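You operate a simulated robot arm through the tools that you are given. There is no shell and no other tool. Be economical: measure what you need, move in short steps, check, and stop when the job is done.

You run a simulated robot arm. Do the job below in one go: nothing can be reset, and whatever is moved stays where it is left.

JOB
Put one of the red brushes from the top of the beige table on top of the orange amber lens.

Only the result counts: the job must be done as asked and must still hold three seconds after the hand-in. Knocking over, shifting, dropping, spilling or breaking anything else fails it.

ROBOT AND FRAMES
A 6-joint arm with a two-finger parallel gripper, fixed in place. Base frame: the origin is at the foot of the arm, x ahead of it, y to its left, z up; the work surface is at about z = 880. Readings come in mm, degrees, newtons and seconds.
With the tool pointing down near the work surface it reaches from about 240 to 640 mm from the base axis. Its first joint turns from -66.0 to 66.0 degrees. Payload 2.7 kg.
Tool frame: the origin (TCP) lies between the finger pads and is the grasp point; the fingertips stand 23 mm ahead of it; z points along the fingers, y is the line along which they close. Largest opening 94 mm; finger width 38, thickness 10; the body of the gripper, 54 by 96 mm, starts 39 mm behind the TCP.
Orientation is told as [roll, pitch, yaw] about the base's x, y, z axes, in that order, counted from this pose: with the fingers straight down and closing along the base's y, the tool's x points along the base's -x, its y along +y and its z along -z.

CONTROLS
- The arm moves only by the tool arm_command. Its argument "deltas" is a list of rows, each an object of numbers (a shift or turn left out is 0, a gripper value left out holds the last): "x", "y", "z": the shift along the tool's x, y, z in units of 40 mm (1.0 is 40 mm); "wx", "wy", "wz": the turn, a rotation vector about the tool's x, y, z in units of 8 degrees (1.0 is 8 degrees); "hand": the closure, from 0 (fully open) to 1 (shut). In form: [{"x": .., "y": .., "z": .., "wx": .., "wy": .., "wz": .., "hand": ..}, ...]. A call has 1 to 10 rows; each row shifts and turns the commanded pose from where the row before left it, along the tool's axes as they then stand. A call with a number of a shift or a turn outside -1 to 1 is refused whole. A row lasts 0.2 s, in which the tool goes at most 50 mm and 8.6 degrees; a call with a longer step from one row to the next is refused whole, and so is a gripper value outside its range. Where a pose cannot be reached the arm comes as near as it can. A force on the tool above 40 N (or 10 N above the force at the start of the call, whichever is more), or a blocked arm, ends the call early, and 0.2 s more pass. Each finger travels about 45 mm/s and halts on what it meets, pressing with about 41 N; the grip force reading is that of the motor and also rises with nothing between the fingers. The clock runs only during rows and for 0.2 s after the last one: add rows that do not move to give the fingers time. It gives the time, the measured TCP pose, the force on the tool (base axes), the opening and the grip force at its end, in the units of the frame above (readings bear some noise).
- Cameras (640 x 400 px; columns grow to the right, rows downward): "scene" is fixed at [72.4, -422, 1423.2]; the picture's right is [0.84, -0.55, 0.00], its down [-0.23, -0.35, -0.91] and it looks along [0.50, 0.76, -0.41] (base axes); focal length 300 px, centre (320, 200). "wrist" rides on the gripper at [86, 16, -74] in the tool frame; the picture's right is [-0.18, 0.98, 0.00], its down [-0.58, -0.11, -0.81] and it looks along [-0.79, -0.15, 0.59] (tool axes); focal length 243 px, centre (320, 200). There is no depth. A picture from a camera that has moved, and an enlarged one, comes with that camera's place and axes in the base frame and with its lens.
- snapshot(camera): a new picture of that camera. The clock stands still meanwhile.
- close_up(camera, box): a new picture of the part [left, top, right, bottom] of that camera's present view, enlarged. The clock stands still meanwhile.
- close_job(): hands the job in; it is judged then, once.

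Work in short steps. Places have to be worked out from the pictures, the camera data and where the tool is seen: move nearer, look again, correct. Check each grasp and each placing, and mend what went wrong. You have 90 turns and 36 pictures in all, those below and enlarged ones among them. Open the gripper and draw the arm clear of the work before you hand the job in, unless the task says otherwise; then end with one line.

The tools are called by a JSON object that holds its "name" and its "arguments". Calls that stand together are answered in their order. arm_command: Moves the arm, as the interface text tells. Its arguments: {"type":"object","properties":{"deltas":{"type":"array"}},"required":["deltas"]} The other tools are called the same way: snapshot (camera) takes a picture; close_up (camera, box) takes an enlarged picture of a part of a camera's view; close_job () hands the job in.

At the start:

```text
t: 0.0
eef_pos: [393.5, 57.5, 1224.7]
orientation: [0.0, -0.1, 0.0]
contact_force: [0.1, -0.4, 0.3]
gripper_width: 93.9
grip_force: 0.0
```

scene: 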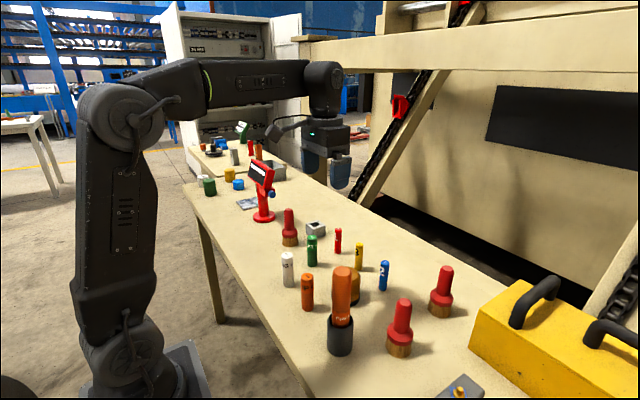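
wrist: 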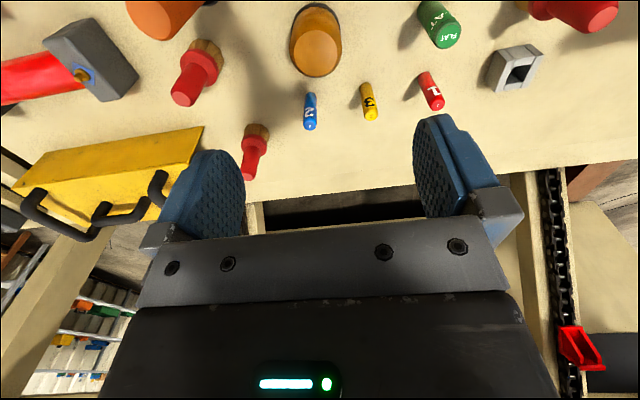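

The pictures show three red brushes standing upright and an amber disc or cylinder near the middle. I'll enlarge both views to identify the lens and gauge sizes.

{"name": "close_up", "arguments": {"camera": "scene", "box": [260, 200, 480, 370]}}

{"name": "close_up", "arguments": {"camera": "wrist", "box": [120, 0, 440, 200]}}

```text
2.35 times, centred on (370, 285) of scene
camera zoom: at [72.4, -422.0, 1423.2], right [0.84, -0.55, 0.0], down [-0.23, -0.35, -0.91], along [0.5, 0.76, -0.41], focal length 705 px, centre (202, 0)
```

zoom: 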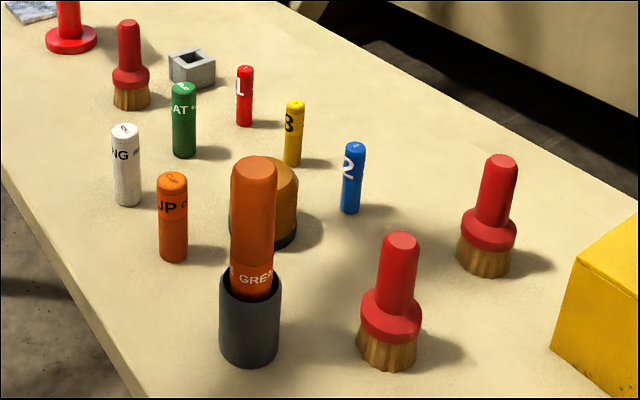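

```text
2.00 times, centred on (280, 100) of wrist
camera zoom: at [307.5, 73.3, 1299.2], right [0.18, 0.98, 0.0], down [0.58, -0.11, 0.81], along [0.79, -0.15, -0.59], focal length 485 px, centre (400, 400)
```

zoom: 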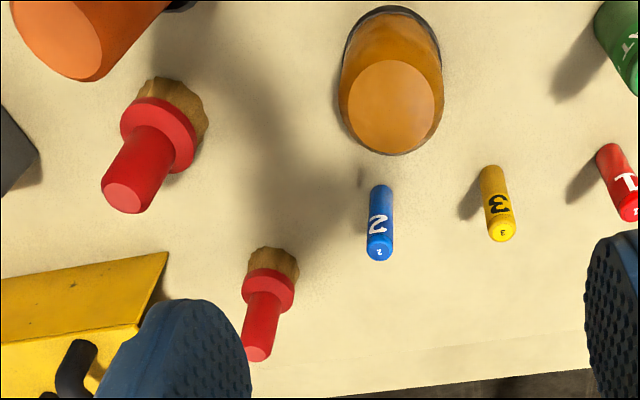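

Brush 1, the nearest, stands at about (448, -137) with its top at about z=1005. The lens is at about (456, 39). The tall orange torch at about (350, -78) is close enough for the wrist camera to hit it, so I first yaw +90° at this height to put the camera on the -y side.

{"name": "arm_command", "arguments": {"deltas": [{"wz": -1}, {"wz": -1}, {"wz": -1}, {"wz": -1}, {"wz": -1}, {"wz": -1}, {"wz": -1}, {"wz": -1}, {"wz": -1}, {"wz": -1}]}}

```text
t: 2.2
eef_pos: [393.5, 56.2, 1225.0]
orientation: [-0.1, 0.0, 80.3]
contact_force: [0.4, -0.1, -0.4]
gripper_width: 94.1
grip_force: 0.1
```

The yaw is good. I finish the turn and move over the brush at this height.

{"name": "arm_command", "arguments": {"deltas": [{"wz": -1}, {"wz": -0.23}, {"x": 0.9, "y": -0.25}, {"x": 0.9, "y": -0.25}, {"x": 0.9, "y": -0.25}, {"x": 0.9, "y": -0.25}, {"x": 0.9, "y": -0.25}, {"x": 0.35, "y": -0.12}, {"z": 0.75}, {}]}}

{"name": "snapshot", "arguments": {"camera": "wrist"}}

{"name": "snapshot", "arguments": {"camera": "scene"}}

```text
t: 4.4
eef_pos: [448.4, -135.9, 1194.9]
orientation: [0.0, 0.0, 89.8]
contact_force: [-0.3, 0.5, -0.6]
gripper_width: 93.8
grip_force: 0.1
```

```text
31 pictures are left
camera wrist: at [432.3, -220.9, 1267.9], right [-0.98, 0.19, 0.0], down [0.11, 0.58, 0.81], along [0.15, 0.79, -0.59], focal length 243 px, centre (320, 200)
```

wrist: 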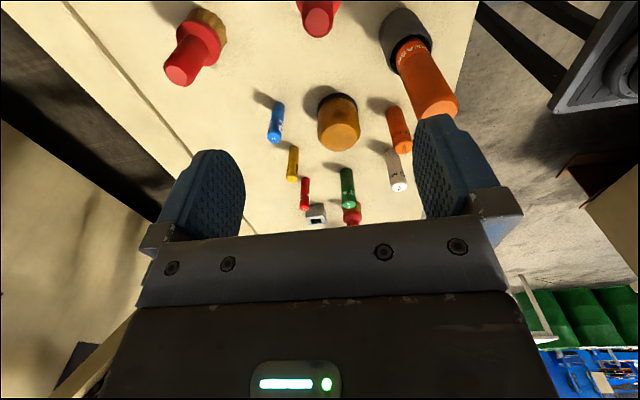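

```text
30 pictures are left
```

scene: 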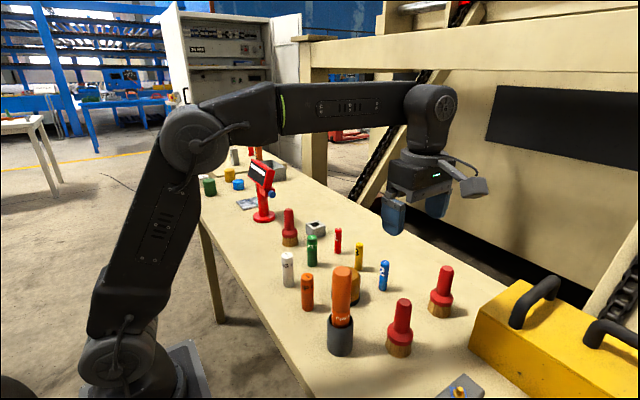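

The brush top triangulates to (449.5, -139.5, 1000), almost directly under the TCP. I descend to just above it and check.

{"name": "arm_command", "arguments": {"deltas": [{"x": 0.09, "y": -0.03, "z": 0.75}, {"z": 1}, {"z": 1}, {"z": 1}, {}]}}

{"name": "snapshot", "arguments": {"camera": "wrist"}}

{"name": "close_up", "arguments": {"camera": "scene", "box": [300, 180, 500, 380]}}

```text
t: 5.6
eef_pos: [452.2, -138.7, 1043.9]
orientation: [-0.1, -0.1, 89.8]
contact_force: [-0.8, -0.2, -0.5]
gripper_width: 93.8
grip_force: 0.1
```

```text
29 pictures are left
camera wrist: at [436.0, -225.1, 1117.9], right [-0.98, 0.19, 0.0], down [0.11, 0.58, 0.81], along [0.15, 0.79, -0.59], focal length 243 px, centre (320, 200)
```

wrist: 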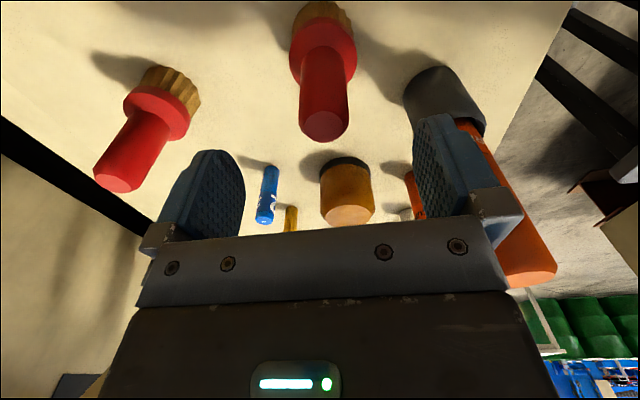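

```text
2.00 times, centred on (400, 280) of scene
camera zoom: at [72.4, -422.0, 1423.2], right [0.84, -0.55, 0.0], down [-0.23, -0.35, -0.91], along [0.5, 0.76, -0.41], focal length 600 px, centre (160, 40)
```

zoom: 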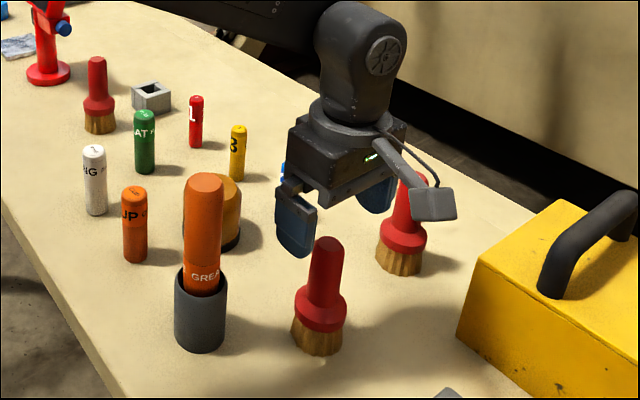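

The brush top sits at about (451, -137, 1000), centred between the fingers, and the torch is clear. I descend to TCP z≈977 with the hand open.

{"name": "arm_command", "arguments": {"deltas": [{"z": 0.6}, {"z": 0.6}, {"z": 0.47}, {}]}}

{"name": "close_up", "arguments": {"camera": "scene", "box": [300, 180, 500, 380]}}

```text
t: 6.6
eef_pos: [452.0, -140.1, 976.2]
orientation: [0.0, 0.0, 89.9]
contact_force: [-0.4, -0.4, -0.5]
gripper_width: 94.0
grip_force: 0.1
```

```text
2.00 times, centred on (400, 280) of scene
camera zoom: at [72.5, -422.0, 1423.2], right [0.84, -0.55, 0.0], down [-0.23, -0.35, -0.91], along [0.5, 0.76, -0.41], focal length 600 px, centre (160, 40)
```

zoom: 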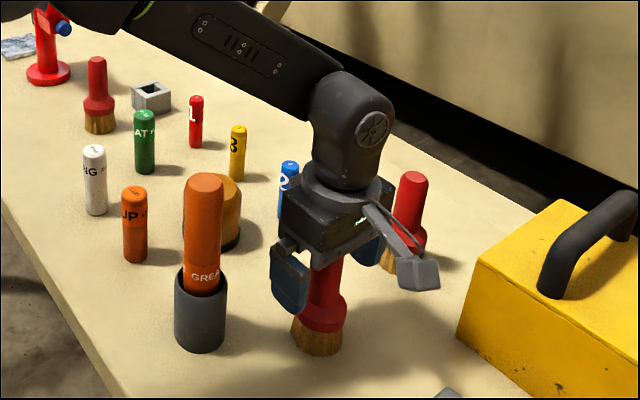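

The handle is between the fingers and nothing is touched, so I close.

{"name": "arm_command", "arguments": {"deltas": [{"hand": 1}, {"hand": 1}, {"hand": 1}, {"hand": 1}, {"hand": 1}, {"hand": 1}]}}

```text
t: 8.0
eef_pos: [453.5, -141.7, 978.1]
orientation: [0.0, 0.0, 89.8]
contact_force: [-0.7, -0.6, 1.3]
gripper_width: 30.2
grip_force: 40.5
```

The fingers hold at 30 mm with 40 N, which matches the handle. I lift about 180 mm and look.

{"name": "arm_command", "arguments": {"deltas": [{"z": -0.3}, {"z": -0.7}, {"z": -0.9}, {"z": -0.9}, {"z": -0.9}, {"z": -0.8}, {}]}}

{"name": "snapshot", "arguments": {"camera": "wrist"}}

{"name": "close_up", "arguments": {"camera": "scene", "box": [300, 140, 500, 340]}}

```text
t: 9.6
eef_pos: [450.6, -143.8, 1161.8]
orientation: [-0.1, -0.1, 89.9]
contact_force: [-0.2, -0.1, -0.8]
gripper_width: 29.9
grip_force: 40.9
```

```text
26 pictures are left
camera wrist: at [434.3, -229.3, 1236.1], right [-0.98, 0.19, 0.0], down [0.11, 0.58, 0.81], along [0.15, 0.79, -0.59], focal length 243 px, centre (320, 200)
```

wrist: 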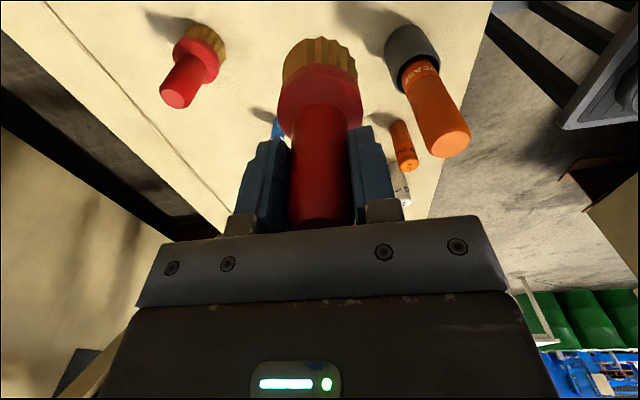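

```text
2.00 times, centred on (400, 240) of scene
camera zoom: at [72.5, -422.0, 1423.2], right [0.84, -0.55, 0.0], down [-0.23, -0.35, -0.91], along [0.5, 0.76, -0.41], focal length 600 px, centre (160, 120)
```

zoom: 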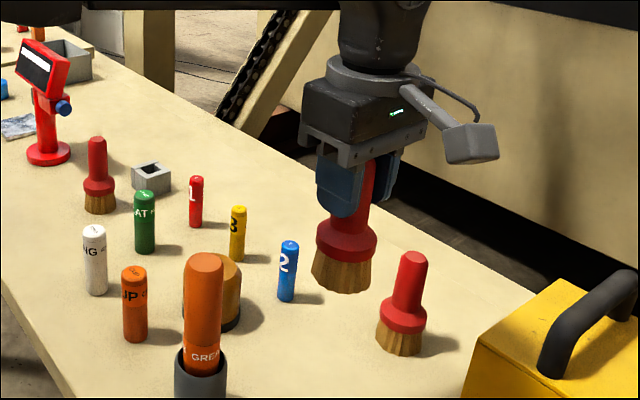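

The brush is held upright, with its bottom about 97 mm below the TCP. Three views put the lens top at about (449.5, 40, 948), roughly 58 mm across. I carry the brush over it at the present height.

{"name": "arm_command", "arguments": {"deltas": [{"x": -0.4, "y": 0.03}, {"x": -0.85}, {"x": -0.85}, {"x": -0.85}, {"x": -0.85}, {"x": -0.5}, {"x": -0.25}, {}, {}]}}

{"name": "snapshot", "arguments": {"camera": "wrist"}}

{"name": "close_up", "arguments": {"camera": "scene", "box": [250, 100, 450, 300]}}

```text
t: 11.6
eef_pos: [449.2, 40.8, 1157.5]
orientation: [0.0, 0.0, 89.8]
contact_force: [0.6, -0.2, -0.9]
gripper_width: 29.9
grip_force: 41.4
```

```text
24 pictures are left
camera wrist: at [432.7, -45.3, 1232.0], right [-0.98, 0.19, 0.0], down [0.11, 0.58, 0.81], along [0.15, 0.79, -0.59], focal length 243 px, centre (320, 200)
```

wrist: 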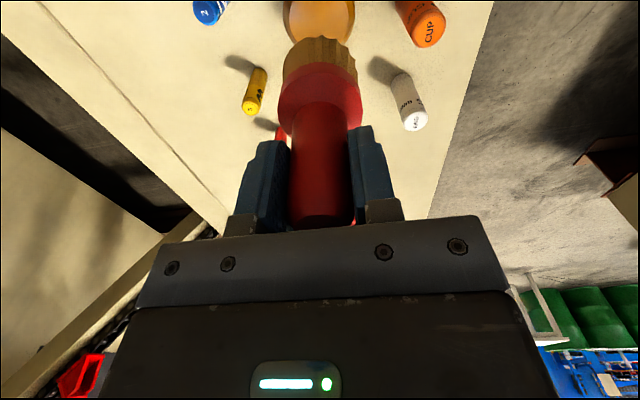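

```text
2.00 times, centred on (350, 200) of scene
camera zoom: at [72.5, -422.0, 1423.2], right [0.84, -0.55, 0.0], down [-0.23, -0.35, -0.91], along [0.5, 0.76, -0.41], focal length 600 px, centre (260, 200)
```

zoom: 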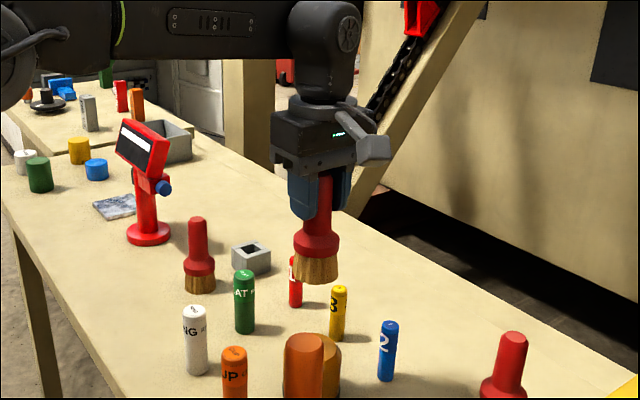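

The brush is centred on the lens in the wrist view. I descend to about 7 mm above it, with a tiny y correction, and check.

{"name": "arm_command", "arguments": {"deltas": [{"x": 0.04, "z": 0.7}, {"z": 0.8}, {"z": 0.6}, {"z": 0.4}, {}, {}]}}

{"name": "snapshot", "arguments": {"camera": "wrist"}}

{"name": "close_up", "arguments": {"camera": "scene", "box": [290, 180, 430, 320]}}

```text
t: 13.0
eef_pos: [452.0, 37.3, 1057.1]
orientation: [0.0, -0.1, 89.8]
contact_force: [-1.1, -1.2, -1.2]
gripper_width: 30.0
grip_force: 40.7
```

```text
22 pictures are left
camera wrist: at [434.4, -47.8, 1131.3], right [-0.98, 0.19, 0.0], down [0.11, 0.58, 0.81], along [0.15, 0.79, -0.59], focal length 243 px, centre (320, 200)
```

wrist: 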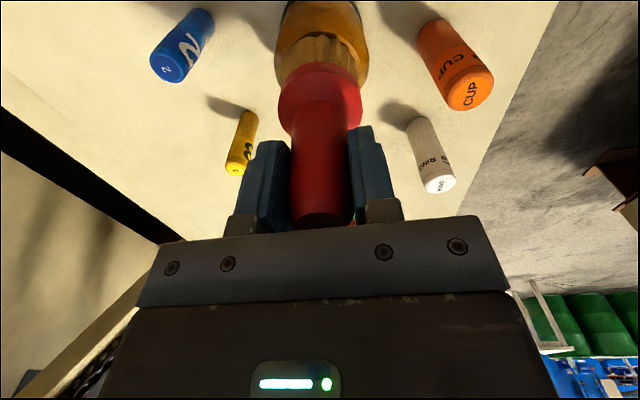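

```text
2.86 times, centred on (360, 250) of scene
camera zoom: at [72.5, -422.0, 1423.2], right [0.84, -0.55, 0.0], down [-0.23, -0.35, -0.91], along [0.5, 0.76, -0.41], focal length 856 px, centre (206, 57)
```

zoom: 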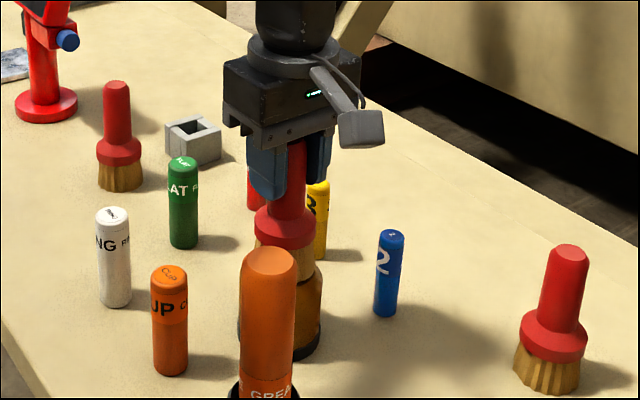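

The brush is just above the lens; I enlarge the wrist view to check the centring.

{"name": "close_up", "arguments": {"camera": "wrist", "box": [250, 0, 400, 100]}}

{"name": "close_up", "arguments": {"camera": "scene", "box": [330, 210, 390, 270]}}

```text
4.00 times, centred on (325, 50) of wrist
camera zoom: at [434.4, -47.8, 1131.3], right [-0.98, 0.19, 0.0], down [0.11, 0.58, 0.81], along [0.15, 0.79, -0.59], focal length 970 px, centre (300, 800)
```

zoom: 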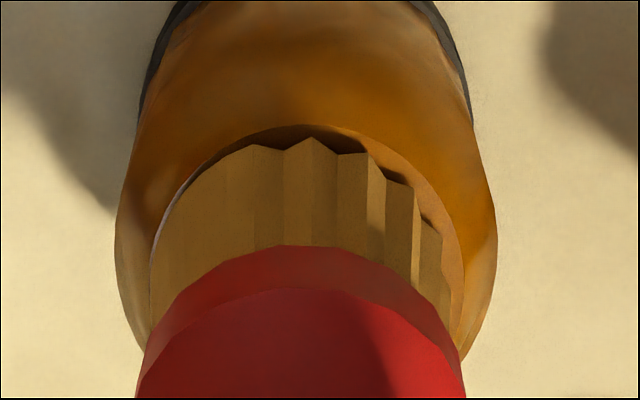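

```text
6.67 times, centred on (360, 240) of scene
camera zoom: at [72.5, -422.0, 1423.2], right [0.84, -0.55, 0.0], down [-0.23, -0.35, -0.91], along [0.5, 0.76, -0.41], focal length 1998 px, centre (53, -67)
```

zoom: 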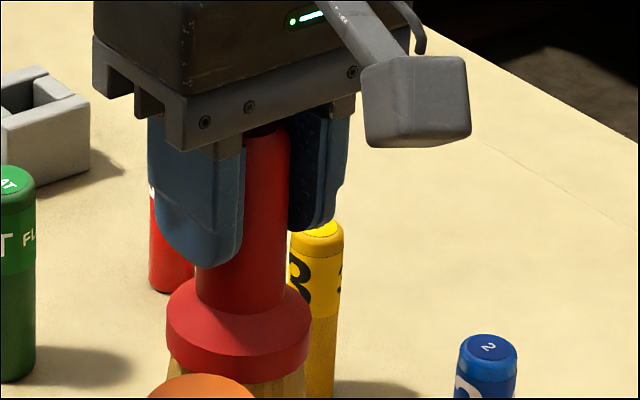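

It is well centred, within about 2 mm. I lower in small steps until contact shows.

{"name": "arm_command", "arguments": {"deltas": [{"z": 0.1}, {"z": 0.08}, {}]}}

```text
t: 13.8
eef_pos: [450.4, 39.1, 1052.4]
orientation: [-0.3, 0.0, 89.8]
contact_force: [-4.6, -2.0, 29.9]
gripper_width: 30.2
grip_force: 40.2
```

Contact reads 30 N upward at z≈1052, so the brush rests on the lens. I ease off about 1 mm to relieve the load.

{"name": "arm_command", "arguments": {"deltas": [{"z": -0.03}, {}]}}

{"name": "close_up", "arguments": {"camera": "wrist", "box": [250, 0, 400, 100]}}

```text
t: 14.4
eef_pos: [449.9, 38.9, 1052.6]
orientation: [-0.3, 0.0, 89.7]
contact_force: [3.8, -1.9, 19.6]
gripper_width: 30.0
grip_force: 41.0
```

```text
4.00 times, centred on (325, 50) of wrist
camera zoom: at [433.3, -46.5, 1126.1], right [-0.98, 0.19, 0.0], down [0.11, 0.58, 0.81], along [0.15, 0.79, -0.59], focal length 970 px, centre (300, 800)
```

zoom: 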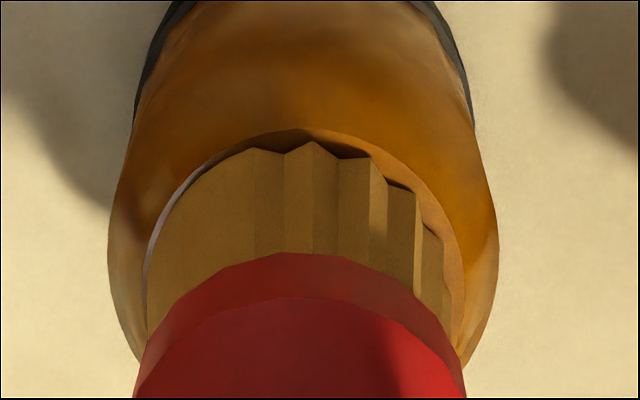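

The bristles sit on the disc, centred. I ease a little more and then open gradually.

{"name": "arm_command", "arguments": {"deltas": [{"z": -0.03}, {}]}}

```text
t: 15.0
eef_pos: [448.7, 38.5, 1051.7]
orientation: [0.1, 0.0, 89.8]
contact_force: [3.3, 1.5, 9.3]
gripper_width: 29.8
grip_force: 40.8
```

The load is down to 9 N. I release.

{"name": "arm_command", "arguments": {"deltas": [{"hand": 0.66}, {"hand": 0.6}, {"hand": 0.5}, {"hand": 0.3}, {"hand": 0.1}, {"hand": 0}, {}, {}]}}

{"name": "snapshot", "arguments": {"camera": "wrist"}}

```text
t: 16.8
eef_pos: [449.3, 39.8, 1052.7]
orientation: [-0.1, 0.0, 89.8]
contact_force: [1.0, 0.5, -0.1]
gripper_width: 93.9
grip_force: 0.1
```

```text
17 pictures are left
camera wrist: at [432.5, -46.9, 1126.9], right [-0.98, 0.19, 0.0], down [0.11, 0.58, 0.81], along [0.15, 0.79, -0.59], focal length 243 px, centre (320, 200)
```

wrist: 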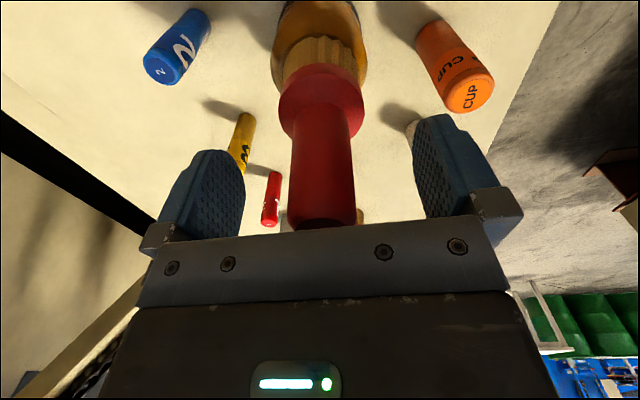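

The brush stands by itself with the fingers fully open. I draw straight up and check.

{"name": "arm_command", "arguments": {"deltas": [{"z": -0.4}, {"z": -0.7}, {"z": -0.9}, {"z": -0.9}, {"z": -0.9}, {"z": -0.5}, {}, {}, {}, {}]}}

{"name": "snapshot", "arguments": {"camera": "scene"}}

{"name": "snapshot", "arguments": {"camera": "wrist"}}

```text
t: 19.0
eef_pos: [448.8, 37.8, 1226.0]
orientation: [-0.1, 0.1, 89.8]
contact_force: [0.3, -0.3, -0.4]
gripper_width: 94.0
grip_force: 0.0
```

```text
16 pictures are left
```

scene: 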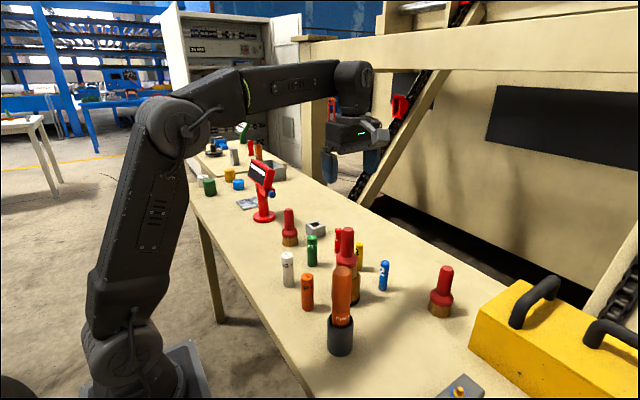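

```text
15 pictures are left
camera wrist: at [431.5, -47.6, 1300.1], right [-0.98, 0.19, 0.0], down [0.11, 0.58, 0.81], along [0.15, 0.79, -0.59], focal length 243 px, centre (320, 200)
```

wrist: 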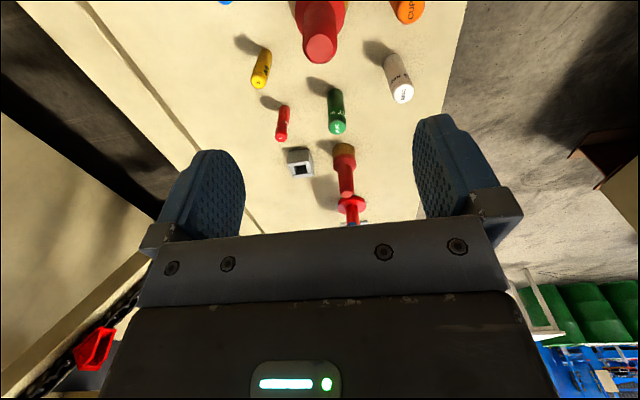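

The brush stands upright on the lens, everything else is where it was, and the arm is clear with the hand open. I hand in.

{"name": "close_job", "arguments": {}}

```text
The job is handed in.
```

I placed one red brush upright on top of the amber lens; nothing else looked moved in the last pictures, and I handed the job in with the gripper open and the arm clear.
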